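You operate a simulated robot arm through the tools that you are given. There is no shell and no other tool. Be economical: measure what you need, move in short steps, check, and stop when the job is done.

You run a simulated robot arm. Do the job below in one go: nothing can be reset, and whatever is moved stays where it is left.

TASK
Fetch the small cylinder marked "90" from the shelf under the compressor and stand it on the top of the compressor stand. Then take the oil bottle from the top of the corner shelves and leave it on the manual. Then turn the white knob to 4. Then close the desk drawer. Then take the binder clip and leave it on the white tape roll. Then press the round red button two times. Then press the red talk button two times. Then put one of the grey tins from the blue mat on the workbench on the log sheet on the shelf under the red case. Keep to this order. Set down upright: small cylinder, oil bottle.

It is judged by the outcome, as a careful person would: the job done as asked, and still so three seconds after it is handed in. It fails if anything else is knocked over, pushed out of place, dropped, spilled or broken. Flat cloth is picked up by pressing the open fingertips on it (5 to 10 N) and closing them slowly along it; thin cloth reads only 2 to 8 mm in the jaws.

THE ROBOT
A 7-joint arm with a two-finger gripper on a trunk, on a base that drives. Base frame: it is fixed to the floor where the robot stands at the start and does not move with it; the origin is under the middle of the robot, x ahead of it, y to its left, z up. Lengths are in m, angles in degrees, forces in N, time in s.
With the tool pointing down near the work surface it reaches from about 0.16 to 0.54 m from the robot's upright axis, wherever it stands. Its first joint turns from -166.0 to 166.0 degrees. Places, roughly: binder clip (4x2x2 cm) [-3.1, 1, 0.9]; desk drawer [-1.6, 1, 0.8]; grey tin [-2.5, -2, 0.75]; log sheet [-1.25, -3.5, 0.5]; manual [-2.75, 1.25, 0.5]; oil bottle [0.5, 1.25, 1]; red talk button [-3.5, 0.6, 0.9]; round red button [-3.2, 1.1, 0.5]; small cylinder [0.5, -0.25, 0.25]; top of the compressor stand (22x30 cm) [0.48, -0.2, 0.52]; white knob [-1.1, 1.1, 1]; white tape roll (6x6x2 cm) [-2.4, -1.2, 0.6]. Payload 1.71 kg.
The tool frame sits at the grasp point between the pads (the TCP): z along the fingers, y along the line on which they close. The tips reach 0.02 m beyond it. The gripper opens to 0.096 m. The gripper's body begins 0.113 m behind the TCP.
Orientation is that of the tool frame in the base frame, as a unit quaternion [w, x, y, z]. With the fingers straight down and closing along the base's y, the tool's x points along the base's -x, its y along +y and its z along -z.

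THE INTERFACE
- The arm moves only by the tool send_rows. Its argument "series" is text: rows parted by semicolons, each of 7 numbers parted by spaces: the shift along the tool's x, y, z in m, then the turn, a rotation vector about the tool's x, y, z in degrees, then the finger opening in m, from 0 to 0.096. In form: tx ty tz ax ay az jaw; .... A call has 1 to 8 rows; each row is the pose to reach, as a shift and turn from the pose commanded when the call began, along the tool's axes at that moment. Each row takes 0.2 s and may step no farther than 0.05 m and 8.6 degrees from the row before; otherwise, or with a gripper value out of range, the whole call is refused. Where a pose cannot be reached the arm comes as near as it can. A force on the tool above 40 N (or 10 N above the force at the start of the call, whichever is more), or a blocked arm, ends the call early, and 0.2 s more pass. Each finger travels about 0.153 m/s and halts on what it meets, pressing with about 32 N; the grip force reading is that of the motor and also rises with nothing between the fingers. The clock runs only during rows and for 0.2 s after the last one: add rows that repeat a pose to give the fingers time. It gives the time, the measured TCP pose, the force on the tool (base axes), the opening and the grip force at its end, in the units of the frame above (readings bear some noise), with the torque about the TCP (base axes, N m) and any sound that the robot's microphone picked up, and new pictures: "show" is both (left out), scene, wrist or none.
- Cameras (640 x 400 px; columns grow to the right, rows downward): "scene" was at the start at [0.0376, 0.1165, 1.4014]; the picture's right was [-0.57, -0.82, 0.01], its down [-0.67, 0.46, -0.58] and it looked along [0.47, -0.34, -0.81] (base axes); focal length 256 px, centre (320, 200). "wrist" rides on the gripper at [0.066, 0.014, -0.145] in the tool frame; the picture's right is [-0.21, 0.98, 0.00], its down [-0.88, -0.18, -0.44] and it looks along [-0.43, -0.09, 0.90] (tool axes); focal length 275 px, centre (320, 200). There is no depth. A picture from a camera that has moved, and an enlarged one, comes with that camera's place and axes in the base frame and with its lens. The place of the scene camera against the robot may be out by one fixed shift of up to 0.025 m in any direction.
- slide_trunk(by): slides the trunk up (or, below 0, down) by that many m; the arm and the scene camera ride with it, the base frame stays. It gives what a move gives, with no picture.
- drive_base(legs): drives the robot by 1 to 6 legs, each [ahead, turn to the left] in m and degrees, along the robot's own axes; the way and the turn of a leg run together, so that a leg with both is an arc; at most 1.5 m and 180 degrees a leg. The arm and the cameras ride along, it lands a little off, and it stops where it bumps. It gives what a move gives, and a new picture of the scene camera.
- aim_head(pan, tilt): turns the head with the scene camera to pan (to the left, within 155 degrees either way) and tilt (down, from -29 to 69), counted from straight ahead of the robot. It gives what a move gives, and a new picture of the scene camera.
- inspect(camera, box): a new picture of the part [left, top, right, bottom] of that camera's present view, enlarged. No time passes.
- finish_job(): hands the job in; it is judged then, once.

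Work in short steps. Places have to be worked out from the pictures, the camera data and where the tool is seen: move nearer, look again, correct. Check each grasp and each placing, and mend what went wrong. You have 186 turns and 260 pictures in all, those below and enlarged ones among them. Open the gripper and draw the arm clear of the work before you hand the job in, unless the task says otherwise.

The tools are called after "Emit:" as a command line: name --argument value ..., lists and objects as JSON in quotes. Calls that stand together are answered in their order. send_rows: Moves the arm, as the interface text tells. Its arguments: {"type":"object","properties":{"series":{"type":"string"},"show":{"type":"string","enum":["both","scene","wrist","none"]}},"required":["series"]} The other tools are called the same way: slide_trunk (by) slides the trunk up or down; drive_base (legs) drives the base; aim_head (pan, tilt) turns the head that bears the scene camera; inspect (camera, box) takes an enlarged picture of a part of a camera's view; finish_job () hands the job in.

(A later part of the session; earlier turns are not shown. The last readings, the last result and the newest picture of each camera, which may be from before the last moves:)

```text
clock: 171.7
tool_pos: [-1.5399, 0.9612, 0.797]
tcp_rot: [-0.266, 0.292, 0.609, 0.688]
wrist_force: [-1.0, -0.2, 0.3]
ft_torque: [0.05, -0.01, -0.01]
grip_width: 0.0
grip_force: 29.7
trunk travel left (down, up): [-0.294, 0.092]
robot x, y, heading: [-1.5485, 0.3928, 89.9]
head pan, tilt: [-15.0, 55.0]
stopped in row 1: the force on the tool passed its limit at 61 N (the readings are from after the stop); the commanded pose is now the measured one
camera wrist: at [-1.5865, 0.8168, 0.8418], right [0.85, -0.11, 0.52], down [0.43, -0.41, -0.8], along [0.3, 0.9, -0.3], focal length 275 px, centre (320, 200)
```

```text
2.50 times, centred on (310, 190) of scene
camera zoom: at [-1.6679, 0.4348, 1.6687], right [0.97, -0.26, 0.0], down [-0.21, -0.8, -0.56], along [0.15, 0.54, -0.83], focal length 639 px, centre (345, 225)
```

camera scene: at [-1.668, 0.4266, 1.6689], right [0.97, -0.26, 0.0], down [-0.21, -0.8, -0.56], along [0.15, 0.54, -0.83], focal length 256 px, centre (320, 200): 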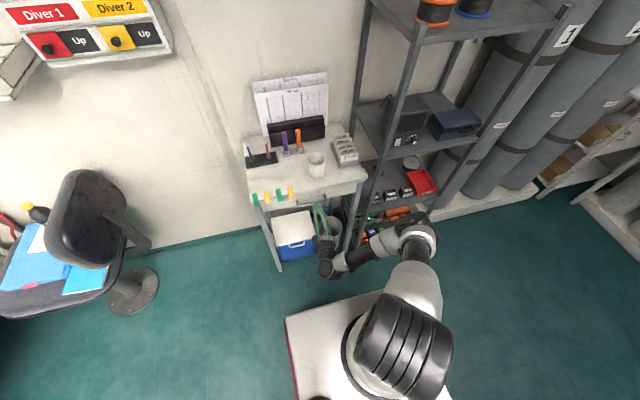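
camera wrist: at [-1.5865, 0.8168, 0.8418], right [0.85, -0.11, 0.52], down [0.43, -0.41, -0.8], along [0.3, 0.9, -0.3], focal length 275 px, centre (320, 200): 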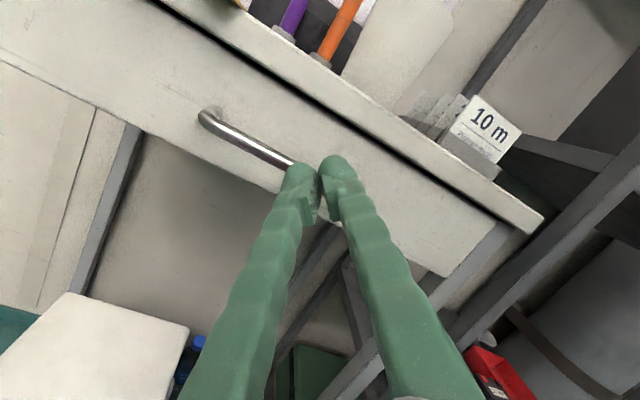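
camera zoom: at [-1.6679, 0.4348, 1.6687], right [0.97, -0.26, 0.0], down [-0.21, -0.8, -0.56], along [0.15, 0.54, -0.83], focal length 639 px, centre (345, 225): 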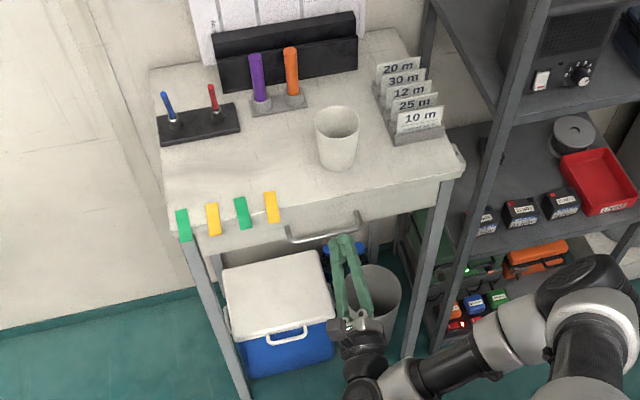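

Drawer is shut flush. I retract, raise and roll the wrist back toward its neutral orientation.

Emit:
send_rows --series "0 0 -0.03 0 0 0 0; 0 0 -0.05 0 0 -8.5 0.02; 0 0 -0.07 0 0 -17 0.04; 0 0 -0.09 0 0 -25.5 0.04; 0 0 -0.09 0 0 -34 0.04; 0 0 -0.09 0 0 -42.5 0.04; 0 0 -0.09 0 0 -51 0.04; 0 0 -0.09 0 0 -59.5 0.04" --show "none"

Emit:
send_rows --series "0 0 0 0 0 -8.5 0.04; 0 0 0 0 0 -17 0.04; 0 0 0 0 0 -25.5 0.04; 0 0 0 0 0 -34 0.04; 0 0 0 0 0 -42.5 0.04; 0 0 0 0 0 -51 0.04; 0 0 0 0 0 -59.5 0.04; 0 0 0 0 0 -68 0.04" --show "scene"

```text
clock: 173.4
tool_pos: [-1.5463, 0.872, 0.7901]
tcp_rot: [0.113, -0.049, 0.672, 0.73]
wrist_force: [-0.2, -0.3, 0.3]
ft_torque: [0.02, -0.02, 0.03]
grip_width: 0.04
grip_force: 0.1
trunk travel left (down, up): [-0.294, 0.092]
robot x, y, heading: [-1.5487, 0.3894, 89.9]
head pan, tilt: [-15.0, 55.0]
```

```text
clock: 175.2
tool_pos: [-1.5469, 0.8702, 0.7881]
tcp_rot: [0.501, -0.416, 0.531, 0.543]
wrist_force: [0.1, -0.5, -0.4]
ft_torque: [0.0, 0.02, 0.0]
grip_width: 0.0399
grip_force: 0.2
trunk travel left (down, up): [-0.294, 0.092]
robot x, y, heading: [-1.545, 0.3901, 90.0]
head pan, tilt: [-15.0, 55.0]
camera scene: at [-1.6683, 0.4323, 1.6687], right [0.97, -0.26, 0.0], down [-0.21, -0.8, -0.56], along [0.15, 0.54, -0.83], focal length 256 px, centre (320, 200)
```

scene: 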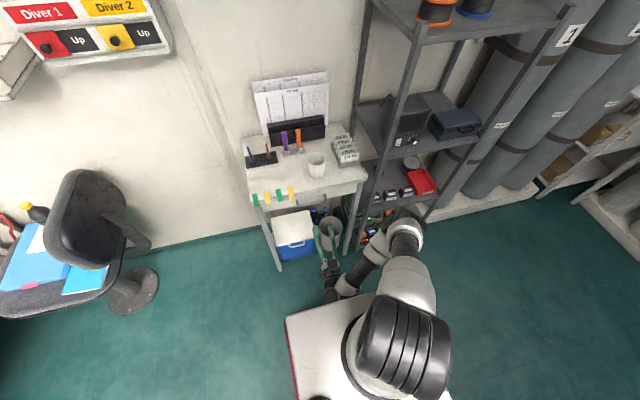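

Emit:
send_rows --series "-0.01 0 -0.015 0 8.5 0 0.04; -0.02 0 -0.03 0 17 0 0.04; -0.03 0 -0.045 0 25.5 0 0.04; -0.04 0 -0.06 0 34 0 0.04; -0.05 0 -0.075 0 42.5 0 0.04; -0.06 0 -0.09 0 51 0 0.04; -0.07 0 -0.1 0 59.5 0 0.04; -0.08 0 -0.1 0 68 0 0.04" --show "none"

Emit:
send_rows --series "0 0 0 0 8.5 0 0.06; 0 0 0 0 17 0 0.06; 0 0 0 0 27 0 0.06" --show "scene"

```text
clock: 177.1
tool_pos: [-1.5345, 0.7896, 0.8505]
tcp_rot: [0.12, -0.647, 0.72, 0.219]
wrist_force: [0.1, -0.1, 0.7]
ft_torque: [0.01, -0.01, -0.01]
grip_width: 0.0402
grip_force: 0.1
out of reach, approached as far as the arm can: row 5, 6, 7, 8
trunk travel left (down, up): [-0.294, 0.092]
robot x, y, heading: [-1.5435, 0.3898, 89.9]
head pan, tilt: [-15.0, 55.0]
```

```text
refused: row 3 steps farther than a row can; nothing moved
```

Emit:
send_rows --series "0 0 0 0 8 0 0.06; 0 0 0 0 16 0 0.06; 0 0 0 0 22 0 0.06; 0 0 0 0 27 0 0.06" --show "scene"

```text
clock: 178.1
tool_pos: [-1.5391, 0.7848, 0.8504]
tcp_rot: [-0.054, -0.681, 0.727, 0.06]
wrist_force: [0.2, -0.4, 0.1]
ft_torque: [-0.01, 0.0, 0.0]
grip_width: 0.0599
grip_force: 0.1
trunk travel left (down, up): [-0.294, 0.092]
robot x, y, heading: [-1.5465, 0.3948, 90.1]
head pan, tilt: [-15.0, 55.0]
camera scene: at [-1.6689, 0.4326, 1.6686], right [0.97, -0.26, 0.0], down [-0.21, -0.8, -0.56], along [0.15, 0.54, -0.83], focal length 256 px, centre (320, 200)
```

scene: 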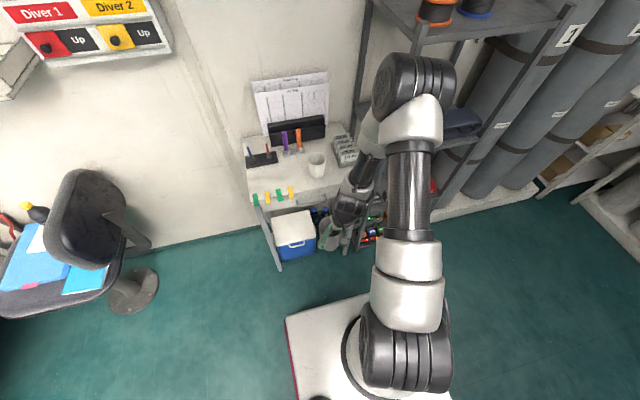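

Tool is pointing down again. Raise and drive to the control desk for the binder clip at ≈(-3.11, 0.95, 0.9).

Emit:
slide_trunk --by 0.09

Emit:
drive_base --legs '[[0, 76.7], [1.1, 0], [0, 8]]'

Emit:
aim_head --pan -15 --tilt 60

```text
clock: 179.3
tool_pos: [-1.5388, 0.7865, 0.9411]
tcp_rot: [-0.053, -0.682, 0.727, 0.06]
wrist_force: [0.2, 0.1, 0.3]
ft_torque: [0.01, -0.02, -0.01]
grip_width: 0.0598
grip_force: 0.0
trunk travel left (down, up): [-0.384, 0.002]
robot x, y, heading: [-1.5463, 0.3923, 90.0]
head pan, tilt: [-15.0, 55.0]
```

```text
clock: 189.9
tool_pos: [-2.9923, 0.6563, 0.9397]
tcp_rot: [0.08, 0.994, -0.071, -0.008]
wrist_force: [-0.8, 0.3, 0.7]
ft_torque: [0.01, 0.04, -0.01]
grip_width: 0.0602
grip_force: 0.0
trunk travel left (down, up): [-0.384, 0.002]
robot x, y, heading: [-2.6003, 0.6212, 175.5]
head pan, tilt: [-15.0, 55.0]
camera scene: at [-2.6339, 0.4906, 1.7588], right [0.33, 0.94, 0.0], down [0.78, -0.27, -0.56], along [-0.53, 0.19, -0.83], focal length 256 px, centre (320, 200)
```

scene: 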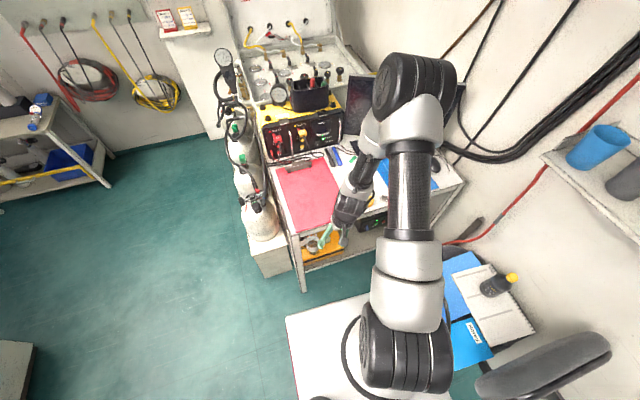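

```text
clock: 190.6
tool_pos: [-2.9764, 0.6561, 0.9462]
tcp_rot: [0.081, 0.994, -0.07, -0.017]
wrist_force: [0.1, -0.6, -0.3]
ft_torque: [-0.01, 0.04, -0.01]
grip_width: 0.0601
grip_force: 0.0
trunk travel left (down, up): [-0.384, 0.002]
robot x, y, heading: [-2.5971, 0.6194, 175.4]
head pan, tilt: [-15.0, 60.0]
camera scene: at [-2.6281, 0.4897, 1.7529], right [0.33, 0.94, 0.0], down [0.82, -0.29, -0.49], along [-0.46, 0.17, -0.87], focal length 256 px, centre (320, 200)
```

scene: 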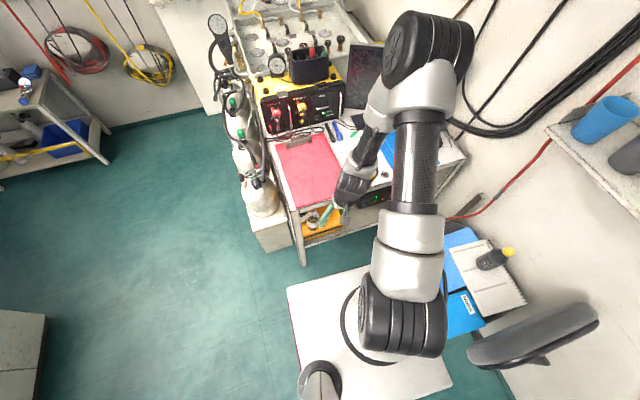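

Emit:
inspect --camera "wrist" --box '[0, 0, 640, 400]'

Emit:
inspect --camera "scene" --box '[250, 120, 470, 270]'

```text
1.00 times, centred on (320, 200) of wrist (not enlarged: the box is as wide or as high as the picture)
camera zoom: at [-2.9087, 0.6568, 1.091], right [-0.34, -0.93, 0.16], down [-0.82, 0.37, 0.43], along [-0.46, 0.01, -0.89], focal length 275 px, centre (320, 200)
```

zoom: 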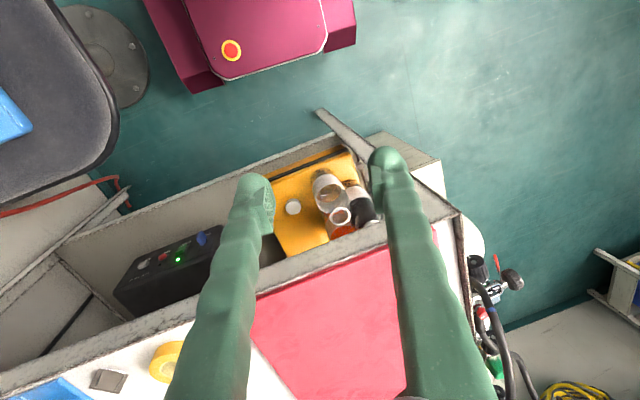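

```text
2.67 times, centred on (360, 195) of scene
camera zoom: at [-2.6281, 0.4897, 1.7529], right [0.33, 0.94, 0.0], down [0.82, -0.29, -0.49], along [-0.46, 0.17, -0.87], focal length 682 px, centre (213, 213)
```

zoom: 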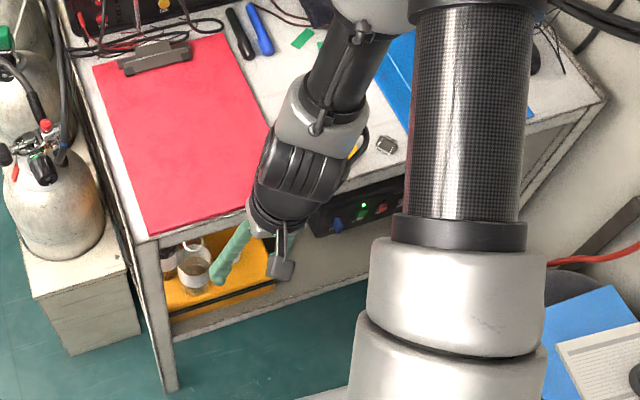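

Clip at ≈(-3.13, 0.96), z≈0.865. I edge the base closer for a top-down grasp.

Emit:
drive_base --legs '[[0, -14], [0.11, 0], [0, 14]]'

Emit:
send_rows --series "-0.015 -0.045 0 0 0 0 0.06; -0.02 -0.09 0 0 0 0 0.06; -0.02 -0.135 0 0 0 0 0.06; -0.02 -0.18 0 0 0 0 0.06" --show "both"

```text
clock: 193.7
tool_pos: [-3.0724, 0.695, 0.9497]
tcp_rot: [0.08, 0.994, -0.076, -0.022]
wrist_force: [-0.2, -1.0, 0.0]
ft_torque: [-0.04, 0.03, 0.01]
grip_width: 0.0602
grip_force: 0.1
trunk travel left (down, up): [-0.384, 0.002]
robot x, y, heading: [-2.7014, 0.6571, 174.8]
head pan, tilt: [-15.0, 60.0]
camera scene: at [-2.7096, 0.5232, 1.7531], right [0.34, 0.94, 0.0], down [0.81, -0.3, -0.5], along [-0.47, 0.17, -0.87], focal length 256 px, centre (320, 200)
```

scene: 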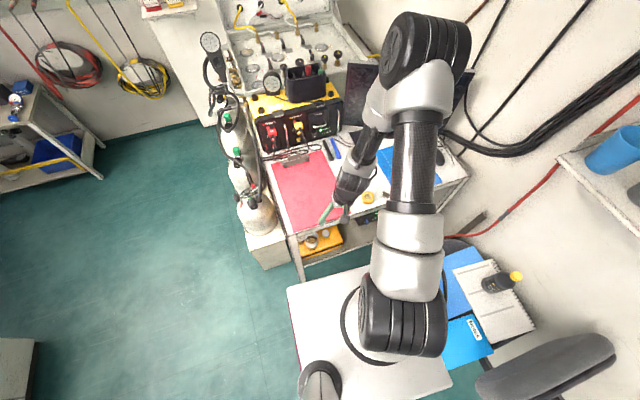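

```text
clock: 194.7
tool_pos: [-3.0657, 0.8764, 0.9211]
tcp_rot: [0.081, 0.994, -0.075, -0.02]
wrist_force: [0.4, -0.2, -0.1]
ft_torque: [0.01, -0.03, -0.03]
grip_width: 0.0599
grip_force: 0.0
trunk travel left (down, up): [-0.384, 0.002]
robot x, y, heading: [-2.7046, 0.6529, 175.0]
head pan, tilt: [-15.0, 60.0]
camera scene: at [-2.7371, 0.5269, 1.7528], right [0.34, 0.94, 0.0], down [0.82, -0.3, -0.48], along [-0.45, 0.17, -0.88], focal length 256 px, centre (320, 200)
camera wrist: at [-2.9959, 0.8768, 1.0646], right [-0.35, -0.92, 0.17], down [-0.82, 0.38, 0.43], along [-0.46, 0.02, -0.89], focal length 275 px, centre (320, 200)
```

scene: 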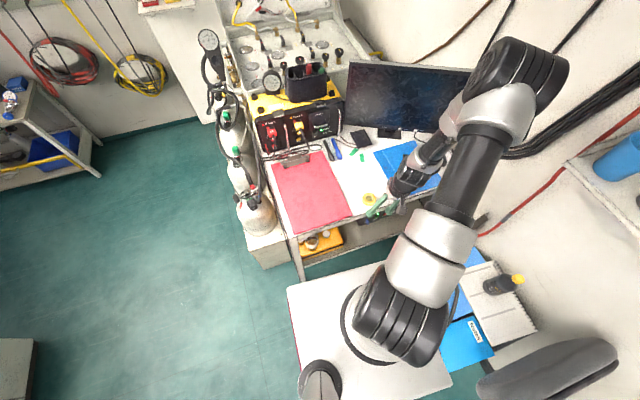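
wrist: 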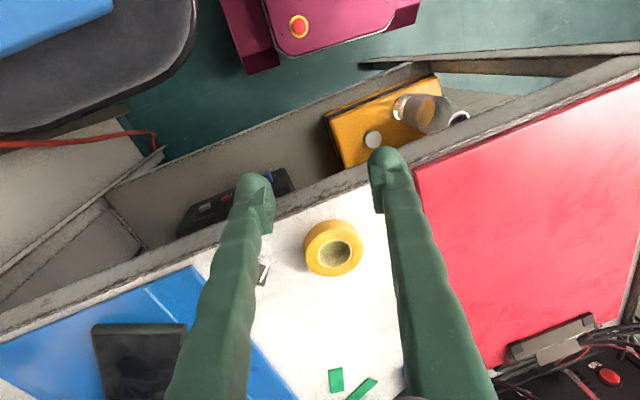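

Emit:
send_rows --series "-0.03 -0.02 -0.01 3.2 0 0 0.06; -0.06 -0.042 -0.02 6.4 0 0 0.06; -0.09 -0.062 -0.028 9.5 0 0 0.06" --show "wrist"

Emit:
inspect --camera "wrist" --box '[240, 140, 420, 260]'

```text
clock: 195.5
tool_pos: [-3.1455, 0.9531, 0.9447]
tcp_rot: [-0.003, 0.997, -0.077, -0.014]
wrist_force: [-0.6, 0.4, 0.0]
ft_torque: [-0.01, -0.05, -0.03]
grip_width: 0.0603
grip_force: 0.1
trunk travel left (down, up): [-0.384, 0.002]
robot x, y, heading: [-2.7009, 0.6578, 175.0]
head pan, tilt: [-15.0, 60.0]
camera wrist: at [-3.0793, 0.9297, 1.0872], right [-0.35, -0.94, 0.0], down [-0.82, 0.31, 0.47], along [-0.44, 0.16, -0.88], focal length 275 px, centre (320, 200)
```

wrist: 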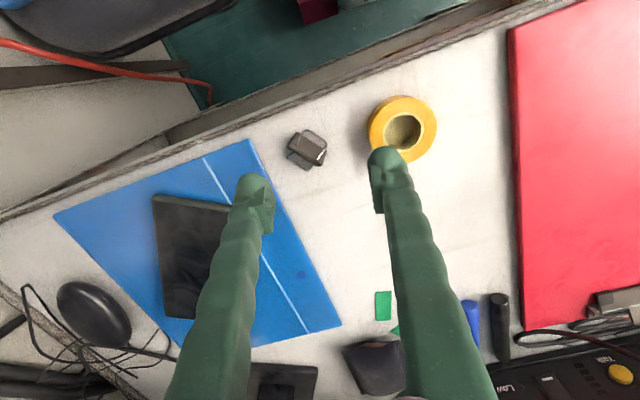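

```text
3.33 times, centred on (330, 200) of wrist
camera zoom: at [-3.0793, 0.9297, 1.0872], right [-0.35, -0.94, 0.0], down [-0.82, 0.31, 0.47], along [-0.44, 0.16, -0.88], focal length 918 px, centre (287, 200)
```

zoom: 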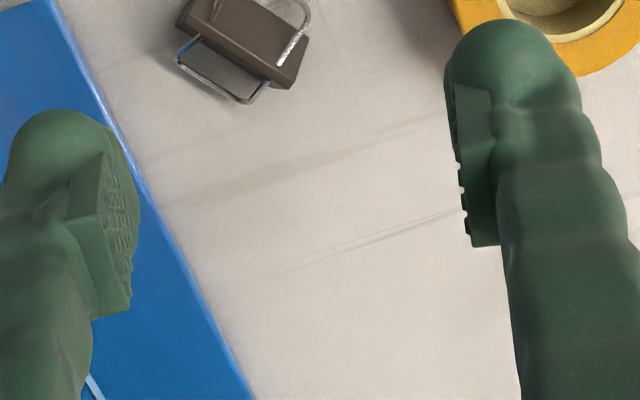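

Emit:
inspect --camera "wrist" --box '[270, 110, 350, 180]'

```text
5.71 times, centred on (310, 145) of wrist
camera zoom: at [-3.0793, 0.9297, 1.0872], right [-0.35, -0.94, 0.0], down [-0.82, 0.31, 0.47], along [-0.44, 0.16, -0.88], focal length 1573 px, centre (377, 514)
```

zoom: 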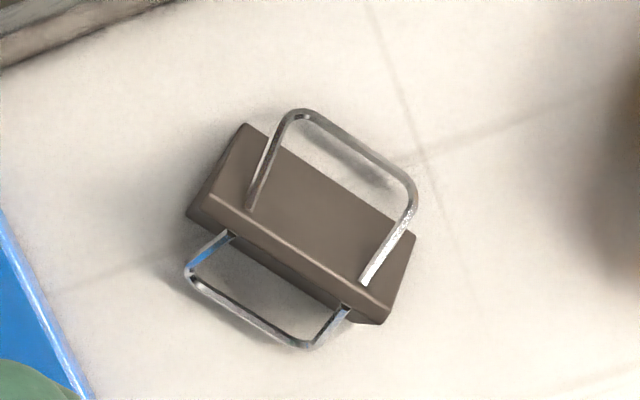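

Clip lies with its long axis at az≈40°; wires are on its sides, so I grip its ends. Rotate +40.6° and centre.

Emit:
send_rows --series "0.001 -0.002 0.005 0 0 8.1 0.06; 0.001 -0.004 0.01 0 0 16.2 0.06; 0.002 -0.006 0.015 0 0 24.3 0.06; 0.003 -0.008 0.02 0 0 32.5 0.06; 0.003 -0.0096 0.025 0 0 40.6 0.06" --show "wrist"

Emit:
inspect --camera "wrist" --box '[230, 110, 410, 240]'

```text
clock: 196.7
tool_pos: [-3.1391, 0.9623, 0.9164]
tcp_rot: [0.003, 0.907, -0.42, -0.016]
wrist_force: [-0.1, -0.6, -0.2]
ft_torque: [0.02, 0.02, 0.02]
grip_width: 0.0603
grip_force: 0.0
trunk travel left (down, up): [-0.384, 0.002]
robot x, y, heading: [-2.7072, 0.6577, 175.0]
head pan, tilt: [-15.0, 60.0]
camera wrist: at [-3.1037, 0.9025, 1.0622], right [-0.88, -0.48, 0.02], down [-0.41, 0.78, 0.46], along [-0.24, 0.4, -0.89], focal length 275 px, centre (320, 200)
```

wrist: 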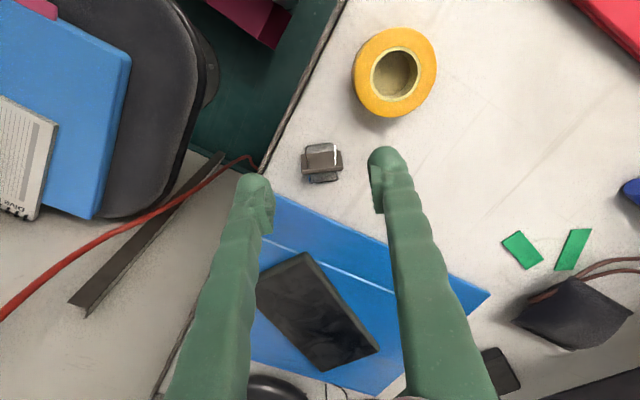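

```text
3.08 times, centred on (320, 175) of wrist
camera zoom: at [-3.1037, 0.9025, 1.0622], right [-0.88, -0.48, 0.02], down [-0.41, 0.78, 0.46], along [-0.24, 0.4, -0.89], focal length 847 px, centre (320, 277)
```

zoom: 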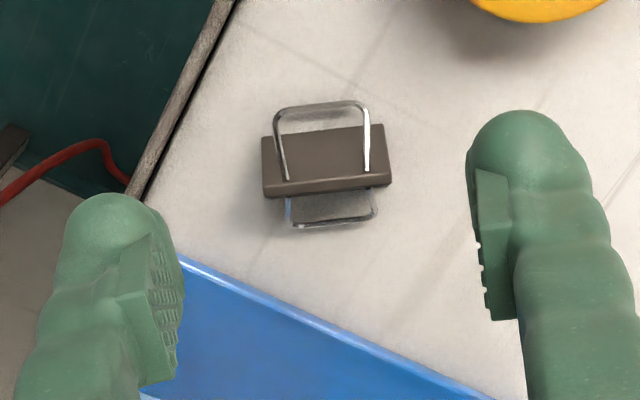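

Emit:
send_rows --series "0 0.003 0.015 0 0 0 0.06; 0 0.003 0.028 0 0 0 0.06" --show "wrist"

Emit:
inspect --camera "wrist" --box '[230, 110, 410, 240]'

```text
clock: 197.3
tool_pos: [-3.1429, 0.9611, 0.8903]
tcp_rot: [0.003, 0.908, -0.419, -0.016]
wrist_force: [1.3, 0.0, 0.1]
ft_torque: [-0.02, 0.02, 0.0]
grip_width: 0.0601
grip_force: 0.1
trunk travel left (down, up): [-0.384, 0.002]
robot x, y, heading: [-2.7033, 0.6548, 175.0]
head pan, tilt: [-15.0, 60.0]
camera wrist: at [-3.1074, 0.9007, 1.0349], right [-0.88, -0.48, 0.02], down [-0.42, 0.78, 0.46], along [-0.24, 0.4, -0.89], focal length 275 px, centre (320, 200)
```

wrist: 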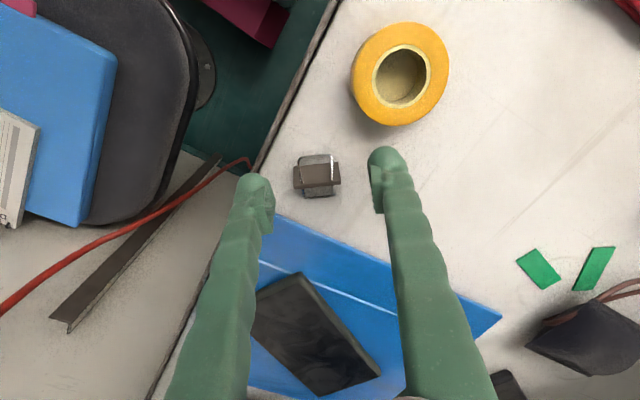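

```text
3.08 times, centred on (320, 175) of wrist
camera zoom: at [-3.1074, 0.9007, 1.0349], right [-0.88, -0.48, 0.02], down [-0.42, 0.78, 0.46], along [-0.24, 0.4, -0.89], focal length 847 px, centre (320, 277)
```

zoom: 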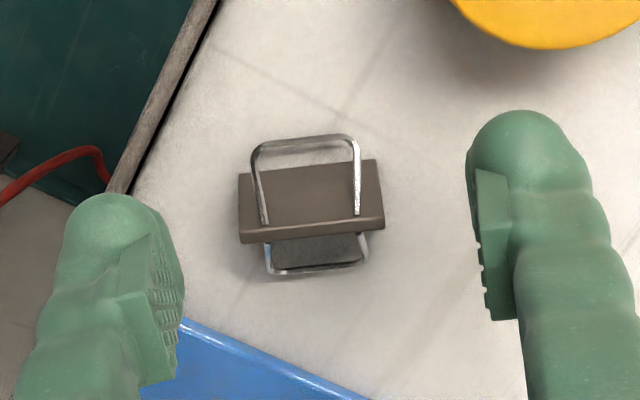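

Clip centre (-3.143, 0.962, 0.8645) – aligned. Descend 1 cm and close.

Emit:
send_rows --series "0 0 0.006 0 0 0 0.06; 0 0 0.011 0 0 0 0.06; 0 0 0.011 0 0 0 0.04; 0 0 0.011 0 0 0 0.02; 0 0 0.011 0 0 0 0; 0 0 0.011 0 0 0 0" --show "none"

Emit:
send_rows --series "0 0 -0.02 0 0 0 0; 0 0 -0.04 0 0 0 0" --show "wrist"

```text
clock: 198.7
tool_pos: [-3.1437, 0.9595, 0.8796]
tcp_rot: [0.003, 0.909, -0.417, -0.015]
wrist_force: [-0.4, 0.2, 0.8]
ft_torque: [0.04, 0.01, 0.0]
grip_width: 0.0273
grip_force: 32.3
trunk travel left (down, up): [-0.384, 0.002]
robot x, y, heading: [-2.7018, 0.6539, 175.0]
head pan, tilt: [-15.0, 60.0]
```

```text
clock: 199.3
tool_pos: [-3.1412, 0.9599, 0.9188]
tcp_rot: [0.002, 0.908, -0.418, -0.015]
wrist_force: [-0.3, 1.0, 0.6]
ft_torque: [-0.01, 0.02, 0.01]
grip_width: 0.027
grip_force: 31.5
trunk travel left (down, up): [-0.384, 0.002]
robot x, y, heading: [-2.7029, 0.6559, 175.0]
head pan, tilt: [-15.0, 60.0]
camera wrist: at [-3.1051, 0.9009, 1.0623], right [-0.88, -0.48, 0.02], down [-0.42, 0.78, 0.46], along [-0.24, 0.4, -0.89], focal length 275 px, centre (320, 200)
```

wrist: 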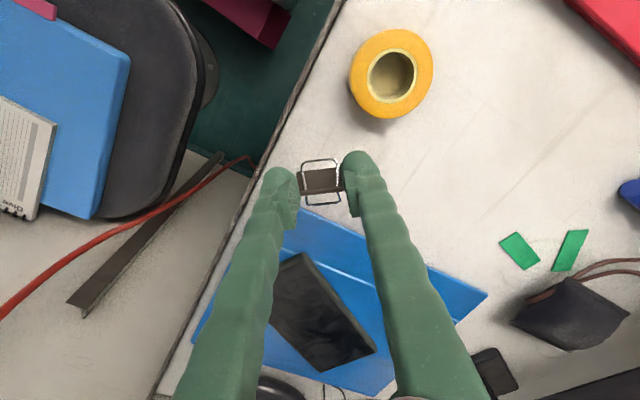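

Clip held. Lift and tuck, then back away and head to the cabinet with the white tape.

Emit:
send_rows --series "-0.02 0 -0.03 0 0 0 0; -0.05 -0.03 -0.05 0 0 0 0; -0.08 -0.06 -0.06 0 0 0 0; -0.11 -0.09 -0.06 0 0 0 0" --show "none"

Emit:
drive_base --legs '[[-0.33, 0], [0, 95], [0.8, 0]]'

Emit:
aim_head --pan 0 --tilt 45

```text
clock: 200.3
tool_pos: [-3.1435, 1.1026, 0.978]
tcp_rot: [0.003, 0.908, -0.418, -0.015]
wrist_force: [-0.3, -1.0, -0.9]
ft_torque: [-0.03, 0.0, 0.03]
grip_width: 0.0284
grip_force: 31.9
trunk travel left (down, up): [-0.384, 0.002]
robot x, y, heading: [-2.7035, 0.6559, 174.9]
head pan, tilt: [-15.0, 60.0]
```

```text
clock: 211.6
tool_pos: [-2.7873, -0.6513, 0.978]
tcp_rot: [0.012, 0.923, 0.385, -0.008]
wrist_force: [-0.4, -0.3, -0.5]
ft_torque: [-0.01, -0.01, 0.01]
grip_width: 0.0287
grip_force: 31.8
trunk travel left (down, up): [-0.384, 0.002]
robot x, y, heading: [-2.3839, -0.1768, -90.4]
head pan, tilt: [-15.0, 60.0]
camera scene: at [-2.2277, -0.2072, 1.7528], right [-0.96, 0.27, 0.0], down [0.23, 0.84, -0.49], along [-0.13, -0.47, -0.87], focal length 256 px, centre (320, 200)
```

scene: 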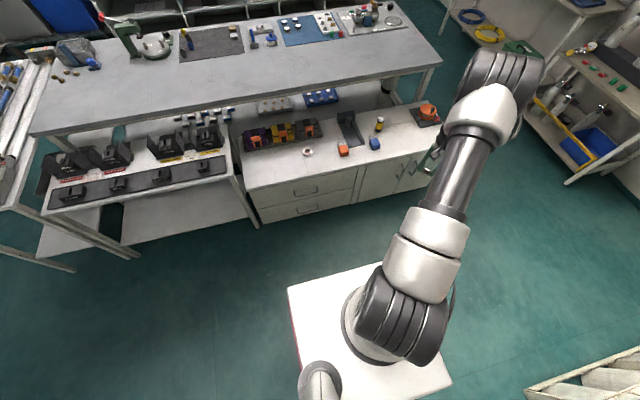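

```text
clock: 212.3
tool_pos: [-2.7878, -0.6374, 0.9858]
tcp_rot: [0.02, 0.923, 0.384, -0.012]
wrist_force: [1.4, -1.0, 0.8]
ft_torque: [-0.01, 0.0, -0.04]
grip_width: 0.0288
grip_force: 32.1
trunk travel left (down, up): [-0.384, 0.002]
robot x, y, heading: [-2.3765, -0.1754, -90.5]
head pan, tilt: [0.0, 45.0]
camera scene: at [-2.2106, -0.2236, 1.772], right [-1.0, 0.01, 0.0], down [0.01, 0.72, -0.69], along [0.0, -0.69, -0.72], focal length 256 px, centre (320, 200)
```

scene: 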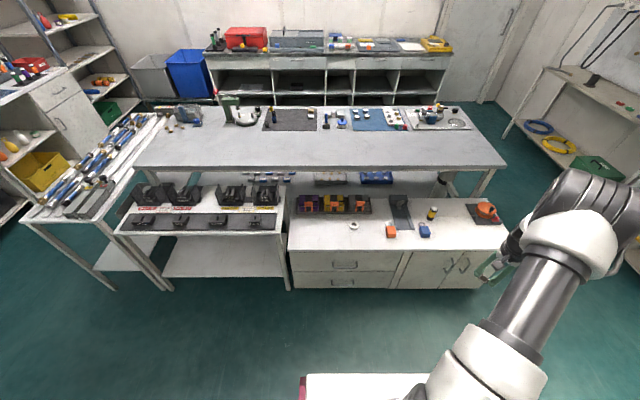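

Emit:
inspect --camera "scene" --box '[280, 180, 460, 290]'

Emit:
inspect --camera "wrist" --box '[200, 100, 440, 260]'

```text
3.56 times, centred on (370, 235) of scene
camera zoom: at [-2.2106, -0.2236, 1.772], right [-1.0, 0.01, 0.0], down [0.01, 0.72, -0.69], along [0.0, -0.69, -0.72], focal length 909 px, centre (142, 76)
```

zoom: 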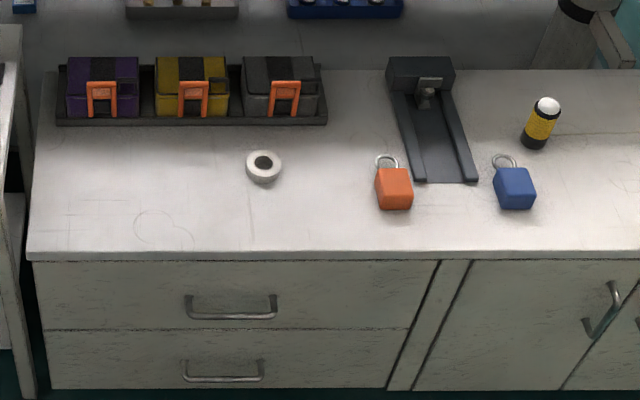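

```text
2.50 times, centred on (320, 180) of wrist
camera zoom: at [-2.731, -0.5931, 1.1296], right [0.55, -0.83, 0.03], down [-0.75, -0.47, 0.47], along [-0.38, -0.28, -0.88], focal length 688 px, centre (320, 250)
```

zoom: 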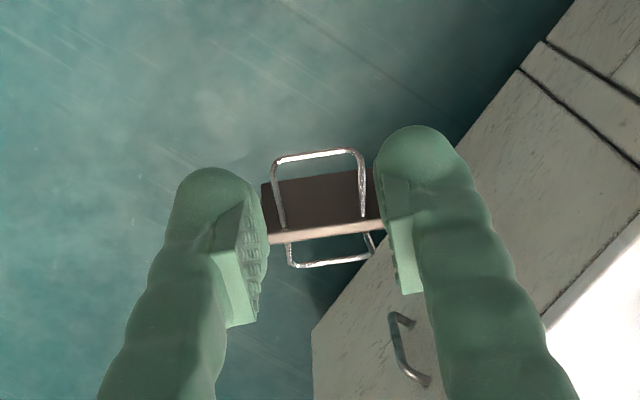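

Emit:
drive_base --legs '[[0.45, 0]]'

Emit:
inspect --camera "wrist" --box '[0, 0, 640, 400]'

```text
clock: 215.2
tool_pos: [-2.7861, -1.0922, 0.9861]
tcp_rot: [0.018, 0.921, 0.388, -0.011]
wrist_force: [0.2, -0.6, -0.4]
ft_torque: [0.0, 0.0, 0.02]
grip_width: 0.029
grip_force: 32.4
trunk travel left (down, up): [-0.384, 0.002]
robot x, y, heading: [-2.381, -0.6256, -89.7]
head pan, tilt: [0.0, 45.0]
camera scene: at [-2.2123, -0.6768, 1.772], right [-1.0, 0.0, 0.0], down [0.0, 0.72, -0.69], along [0.0, -0.69, -0.72], focal length 256 px, centre (320, 200)
```

scene: 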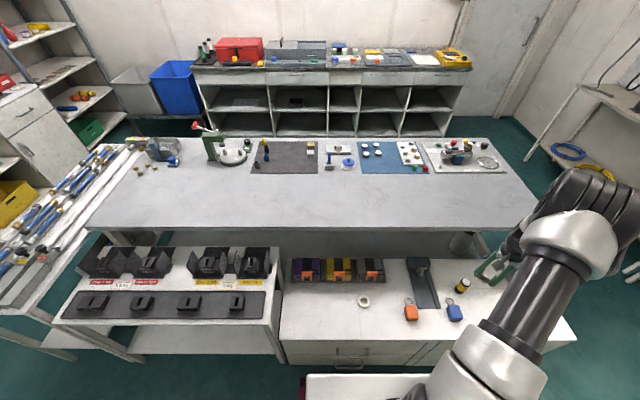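

```text
1.00 times, centred on (320, 200) of wrist (not enlarged: the box is as wide or as high as the picture)
camera zoom: at [-2.7304, -1.0488, 1.1291], right [0.56, -0.83, 0.03], down [-0.74, -0.48, 0.47], along [-0.37, -0.29, -0.88], focal length 275 px, centre (320, 200)
```

zoom: 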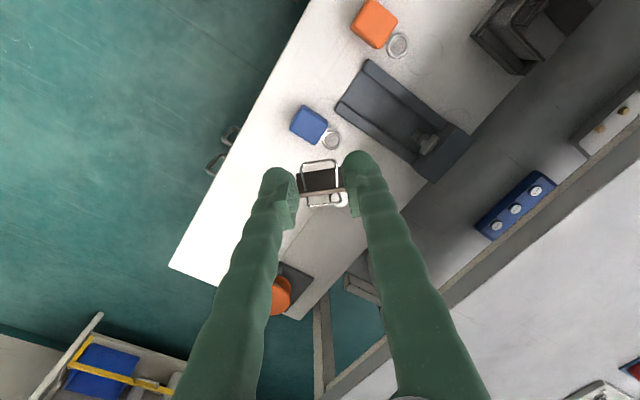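

Tape roll at ≈(-2.418, -1.175, top z≈0.56). Edge forward and swing the clip over to it.

Emit:
drive_base --legs '[[0.04, 0]]'

Emit:
send_rows --series "0.029 0.036 0.006 0 0 0 0; 0.057 0.073 0.012 0 0 0 0; 0.086 0.11 0.018 0 0 0 0; 0.115 0.146 0.024 0 0 0 0; 0.143 0.182 0.03 0 0 0 0; 0.172 0.219 0.036 0 0 0 0; 0.2 0.255 0.043 0 0 0 0; 0.229 0.292 0.05 0 0 0 0" --show "both"

```text
clock: 216.2
tool_pos: [-2.7871, -1.0871, 0.9971]
tcp_rot: [0.031, 0.921, 0.387, -0.015]
wrist_force: [0.6, -1.3, 0.6]
ft_torque: [-0.02, 0.01, 0.01]
grip_width: 0.0289
grip_force: 31.7
trunk travel left (down, up): [-0.384, 0.002]
robot x, y, heading: [-2.3803, -0.6448, -90.1]
head pan, tilt: [0.0, 45.0]
stopped in leg 1: the robot was blocked; the commanded pose is now the measured one
camera scene: at [-2.2124, -0.6779, 1.7724], right [-1.0, 0.0, 0.0], down [0.0, 0.71, -0.7], along [0.0, -0.7, -0.71], focal length 256 px, centre (320, 200)
```

scene: 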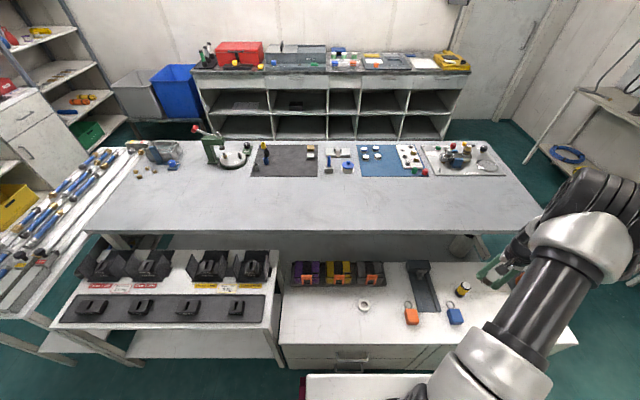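

```text
clock: 218.0
tool_pos: [-2.4156, -1.1323, 0.9485]
tcp_rot: [0.032, 0.921, 0.387, -0.017]
wrist_force: [0.1, 0.3, -0.3]
ft_torque: [-0.06, 0.05, 0.01]
grip_width: 0.0289
grip_force: 32.0
trunk travel left (down, up): [-0.384, 0.002]
robot x, y, heading: [-2.3816, -0.6469, -90.5]
head pan, tilt: [0.0, 45.0]
camera scene: at [-2.2101, -0.6793, 1.7721], right [-1.0, 0.0, 0.0], down [0.0, 0.71, -0.7], along [0.0, -0.7, -0.71], focal length 256 px, centre (320, 200)
camera wrist: at [-2.3595, -1.085, 1.0909], right [0.55, -0.83, 0.05], down [-0.74, -0.46, 0.48], along [-0.38, -0.31, -0.87], focal length 275 px, centre (320, 200)
```

scene: 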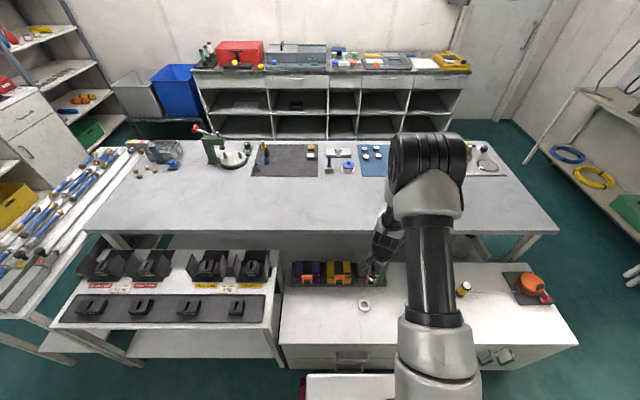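
wrist: 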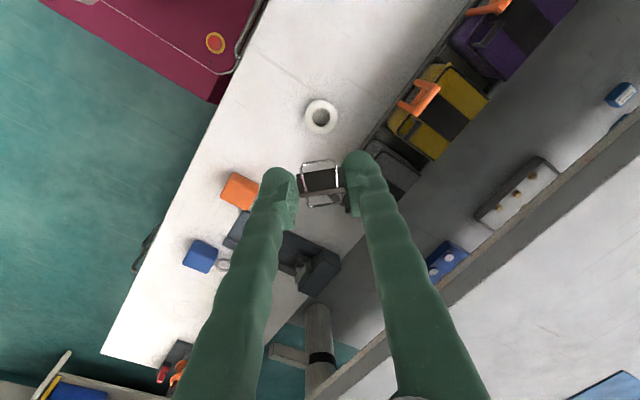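

Emit:
send_rows --series "-0.005 0.001 0.045 0.5 0.6 0 0; -0.01 0.003 0.09 1 1.2 0 0; -0.015 0.004 0.135 1.5 1.8 0 0; -0.02 0.005 0.18 2 2.4 0 0; -0.023 0.007 0.225 2.6 3.2 0 0; -0.026 0.008 0.262 2.6 3.2 0 0" --show "wrist"

Emit:
inspect --camera "wrist" --box '[220, 80, 420, 240]'

```text
clock: 219.4
tool_pos: [-2.4342, -1.1728, 0.688]
tcp_rot: [0.001, 0.922, 0.388, 0.001]
wrist_force: [0.2, 0.2, -0.7]
ft_torque: [0.03, -0.01, -0.01]
grip_width: 0.0286
grip_force: 32.1
trunk travel left (down, up): [-0.384, 0.002]
robot x, y, heading: [-2.3804, -0.6496, -90.1]
head pan, tilt: [0.0, 45.0]
camera wrist: at [-2.3786, -1.1352, 0.8332], right [0.55, -0.83, 0.0], down [-0.75, -0.5, 0.44], along [-0.37, -0.25, -0.9], focal length 275 px, centre (320, 200)
```

wrist: 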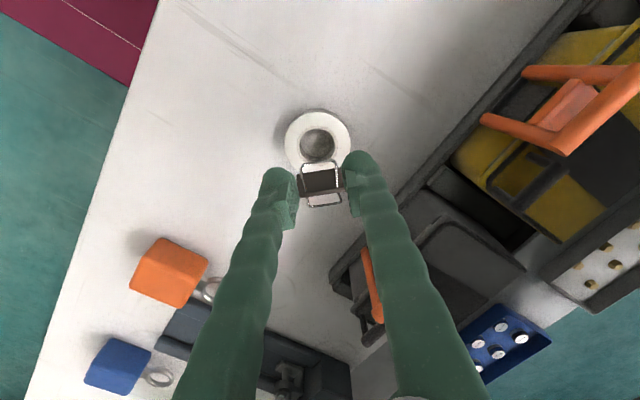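

```text
2.50 times, centred on (320, 160) of wrist
camera zoom: at [-2.3786, -1.1352, 0.8332], right [0.55, -0.83, 0.0], down [-0.75, -0.5, 0.44], along [-0.37, -0.25, -0.9], focal length 688 px, centre (320, 300)
```

zoom: 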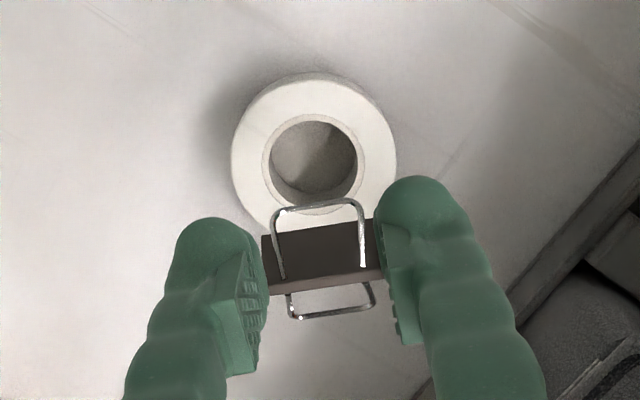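

Roll top ≈0.58, centre (-2.435, -1.171). I'll seat the clip's body on the ring (2 cm off the hole centre) so it's firmly supported.

Emit:
send_rows --series "0.011 -0.001 0.025 0 0 0 0; 0.022 -0.002 0.05 0 0 0 0; 0.022 -0.002 0.068 0 0 0 0" --show "wrist"

Emit:
inspect --camera "wrist" --box '[220, 100, 420, 260]'

```text
clock: 220.2
tool_pos: [-2.4175, -1.1578, 0.6214]
tcp_rot: [0.002, 0.922, 0.387, 0.001]
wrist_force: [-1.4, 3.7, 22.4]
ft_torque: [-0.05, 0.1, -0.05]
grip_width: 0.0295
grip_force: 32.0
trunk travel left (down, up): [-0.384, 0.002]
robot x, y, heading: [-2.382, -0.646, -89.9]
head pan, tilt: [0.0, 45.0]
camera wrist: at [-2.3631, -1.1196, 0.768], right [0.55, -0.83, 0.0], down [-0.75, -0.5, 0.44], along [-0.37, -0.25, -0.9], focal length 275 px, centre (320, 200)
```

wrist: 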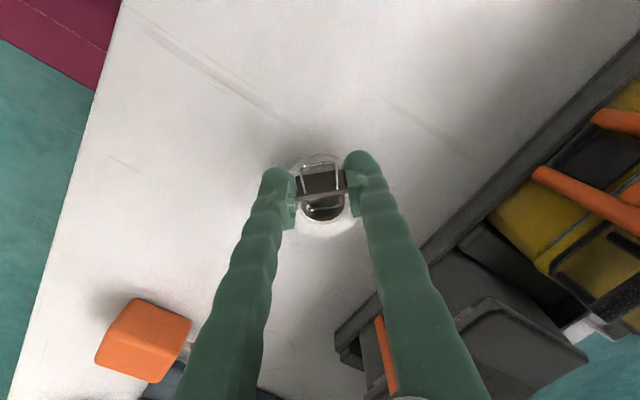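

```text
2.50 times, centred on (320, 180) of wrist
camera zoom: at [-2.3631, -1.1196, 0.768], right [0.55, -0.83, 0.0], down [-0.75, -0.5, 0.44], along [-0.37, -0.25, -0.9], focal length 688 px, centre (320, 250)
```

zoom: 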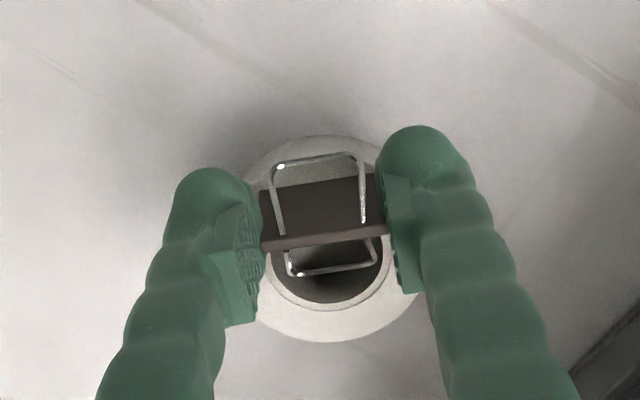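

Contact made, but the body sits a bit too much over the hole; lift 6 mm, shift 1 cm outward, lower again.

Emit:
send_rows --series "0 0 -0.008 0 0 0 0; 0.010 0 -0.008 0 0 0 0; 0.010 0 -0.003 0 0 0 0" --show "wrist"

Emit:
inspect --camera "wrist" --box '[270, 130, 380, 250]'

```text
clock: 221.0
tool_pos: [-2.4103, -1.1509, 0.6231]
tcp_rot: [0.0, 0.922, 0.387, 0.001]
wrist_force: [-0.3, 0.4, -0.3]
ft_torque: [-0.01, 0.01, -0.03]
grip_width: 0.0291
grip_force: 31.7
trunk travel left (down, up): [-0.384, 0.002]
robot x, y, heading: [-2.384, -0.6484, -89.9]
head pan, tilt: [0.0, 45.0]
camera wrist: at [-2.3555, -1.1124, 0.7698], right [0.55, -0.83, 0.0], down [-0.75, -0.5, 0.44], along [-0.37, -0.25, -0.9], focal length 275 px, centre (320, 200)
```

wrist: 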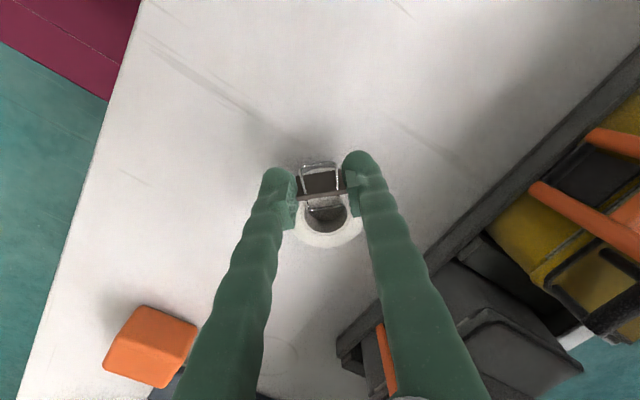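

```text
3.33 times, centred on (325, 190) of wrist
camera zoom: at [-2.3555, -1.1124, 0.7698], right [0.55, -0.83, 0.0], down [-0.75, -0.5, 0.44], along [-0.37, -0.25, -0.9], focal length 918 px, centre (303, 233)
```

zoom: 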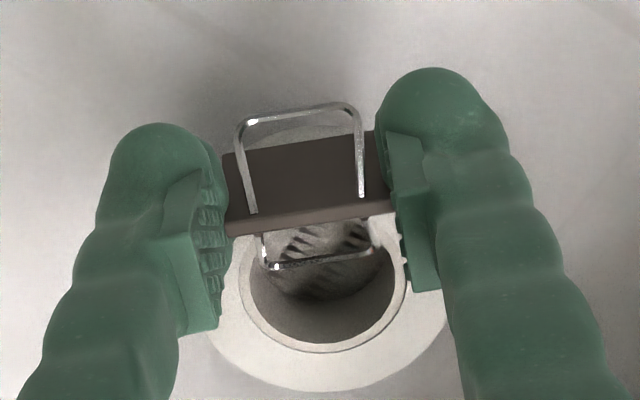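

Emit:
send_rows --series "0 0 0.003 0 0 0 0; 0 0 0.006 0 0 0 0" --show "none"

Emit:
inspect --camera "wrist" --box '[270, 130, 380, 250]'

```text
clock: 221.6
tool_pos: [-2.411, -1.1511, 0.6211]
tcp_rot: [0.001, 0.922, 0.388, 0.0]
wrist_force: [-0.6, 2.5, 22.5]
ft_torque: [-0.06, 0.17, 0.0]
grip_width: 0.0293
grip_force: 31.8
trunk travel left (down, up): [-0.384, 0.002]
robot x, y, heading: [-2.3809, -0.6488, -89.9]
head pan, tilt: [0.0, 45.0]
```

```text
3.33 times, centred on (325, 190) of wrist
camera zoom: at [-2.3553, -1.1132, 0.7655], right [0.55, -0.83, 0.0], down [-0.75, -0.5, 0.44], along [-0.37, -0.25, -0.9], focal length 918 px, centre (303, 233)
```

zoom: 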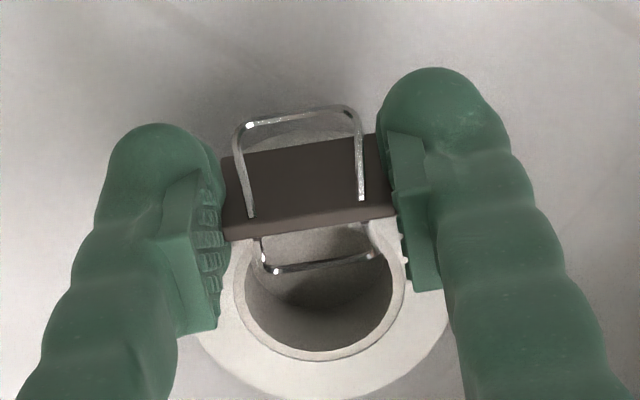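

Seated on the ring. Ease and open, then lift away.

Emit:
send_rows --series "0 0 -0.003 0 0 0 0; 0 0 -0.003 0 0 0 0.035; 0 0 -0.003 0 0 0 0.05; 0 0 -0.02 0 0 0 0.055; 0 0 -0.06 0 0 0 0.055; 0 0 -0.1 0 0 0 0.055" --show "wrist"

Emit:
inspect --camera "wrist" --box '[270, 80, 380, 200]'

```text
clock: 223.0
tool_pos: [-2.4121, -1.1512, 0.7185]
tcp_rot: [-0.001, 0.922, 0.388, 0.001]
wrist_force: [0.4, -0.5, -0.2]
ft_torque: [-0.02, -0.01, 0.01]
grip_width: 0.0548
grip_force: 0.0
trunk travel left (down, up): [-0.384, 0.002]
robot x, y, heading: [-2.3808, -0.6488, -89.8]
head pan, tilt: [0.0, 45.0]
camera wrist: at [-2.3556, -1.1134, 0.8641], right [0.55, -0.83, 0.0], down [-0.75, -0.5, 0.44], along [-0.37, -0.25, -0.9], focal length 275 px, centre (320, 200)
```

wrist: 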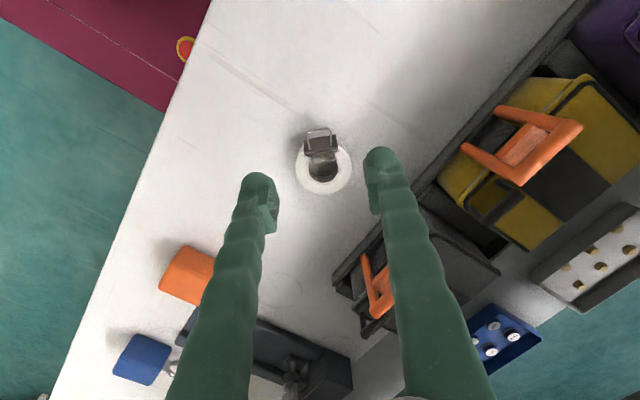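

```text
3.33 times, centred on (325, 140) of wrist
camera zoom: at [-2.3556, -1.1134, 0.8641], right [0.55, -0.83, 0.0], down [-0.75, -0.5, 0.44], along [-0.37, -0.25, -0.9], focal length 918 px, centre (303, 400)
```

zoom: 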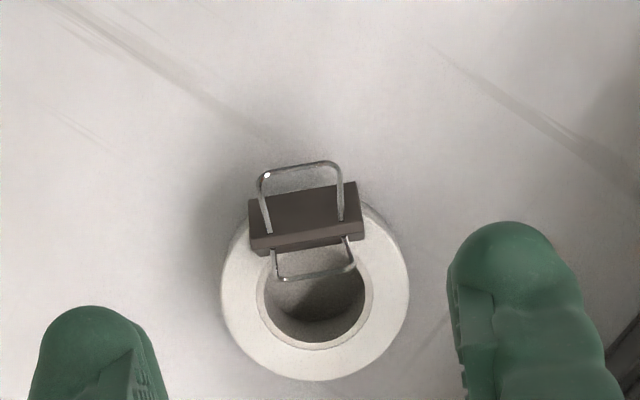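

Emit:
inspect --camera "scene" --box '[345, 290, 385, 320]'

Emit:
inspect --camera "wrist" --box '[295, 120, 355, 200]'

```text
13.33 times, centred on (365, 305) of scene
camera zoom: at [-2.2123, -0.6746, 1.7725], right [-1.0, 0.0, 0.0], down [0.0, 0.71, -0.7], along [0.0, -0.7, -0.71], focal length 3408 px, centre (-280, -1200)
```

zoom: 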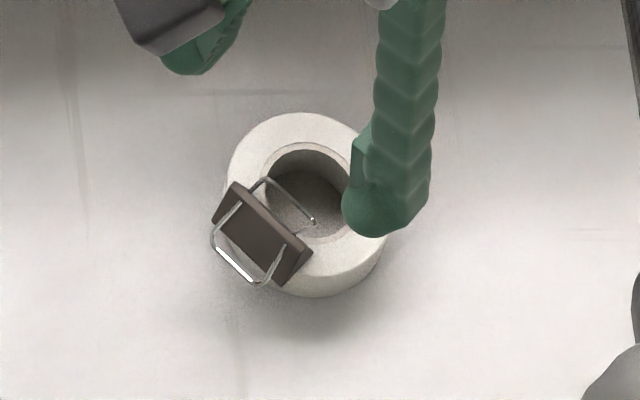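

```text
5.00 times, centred on (325, 160) of wrist
camera zoom: at [-2.3556, -1.1134, 0.8641], right [0.55, -0.83, 0.0], down [-0.75, -0.5, 0.44], along [-0.37, -0.25, -0.9], focal length 1376 px, centre (295, 400)
```

zoom: 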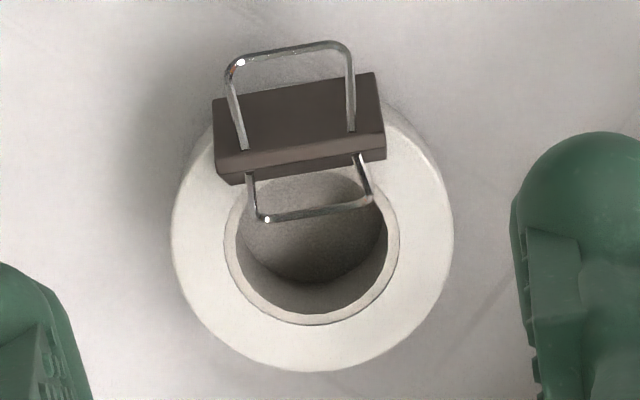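

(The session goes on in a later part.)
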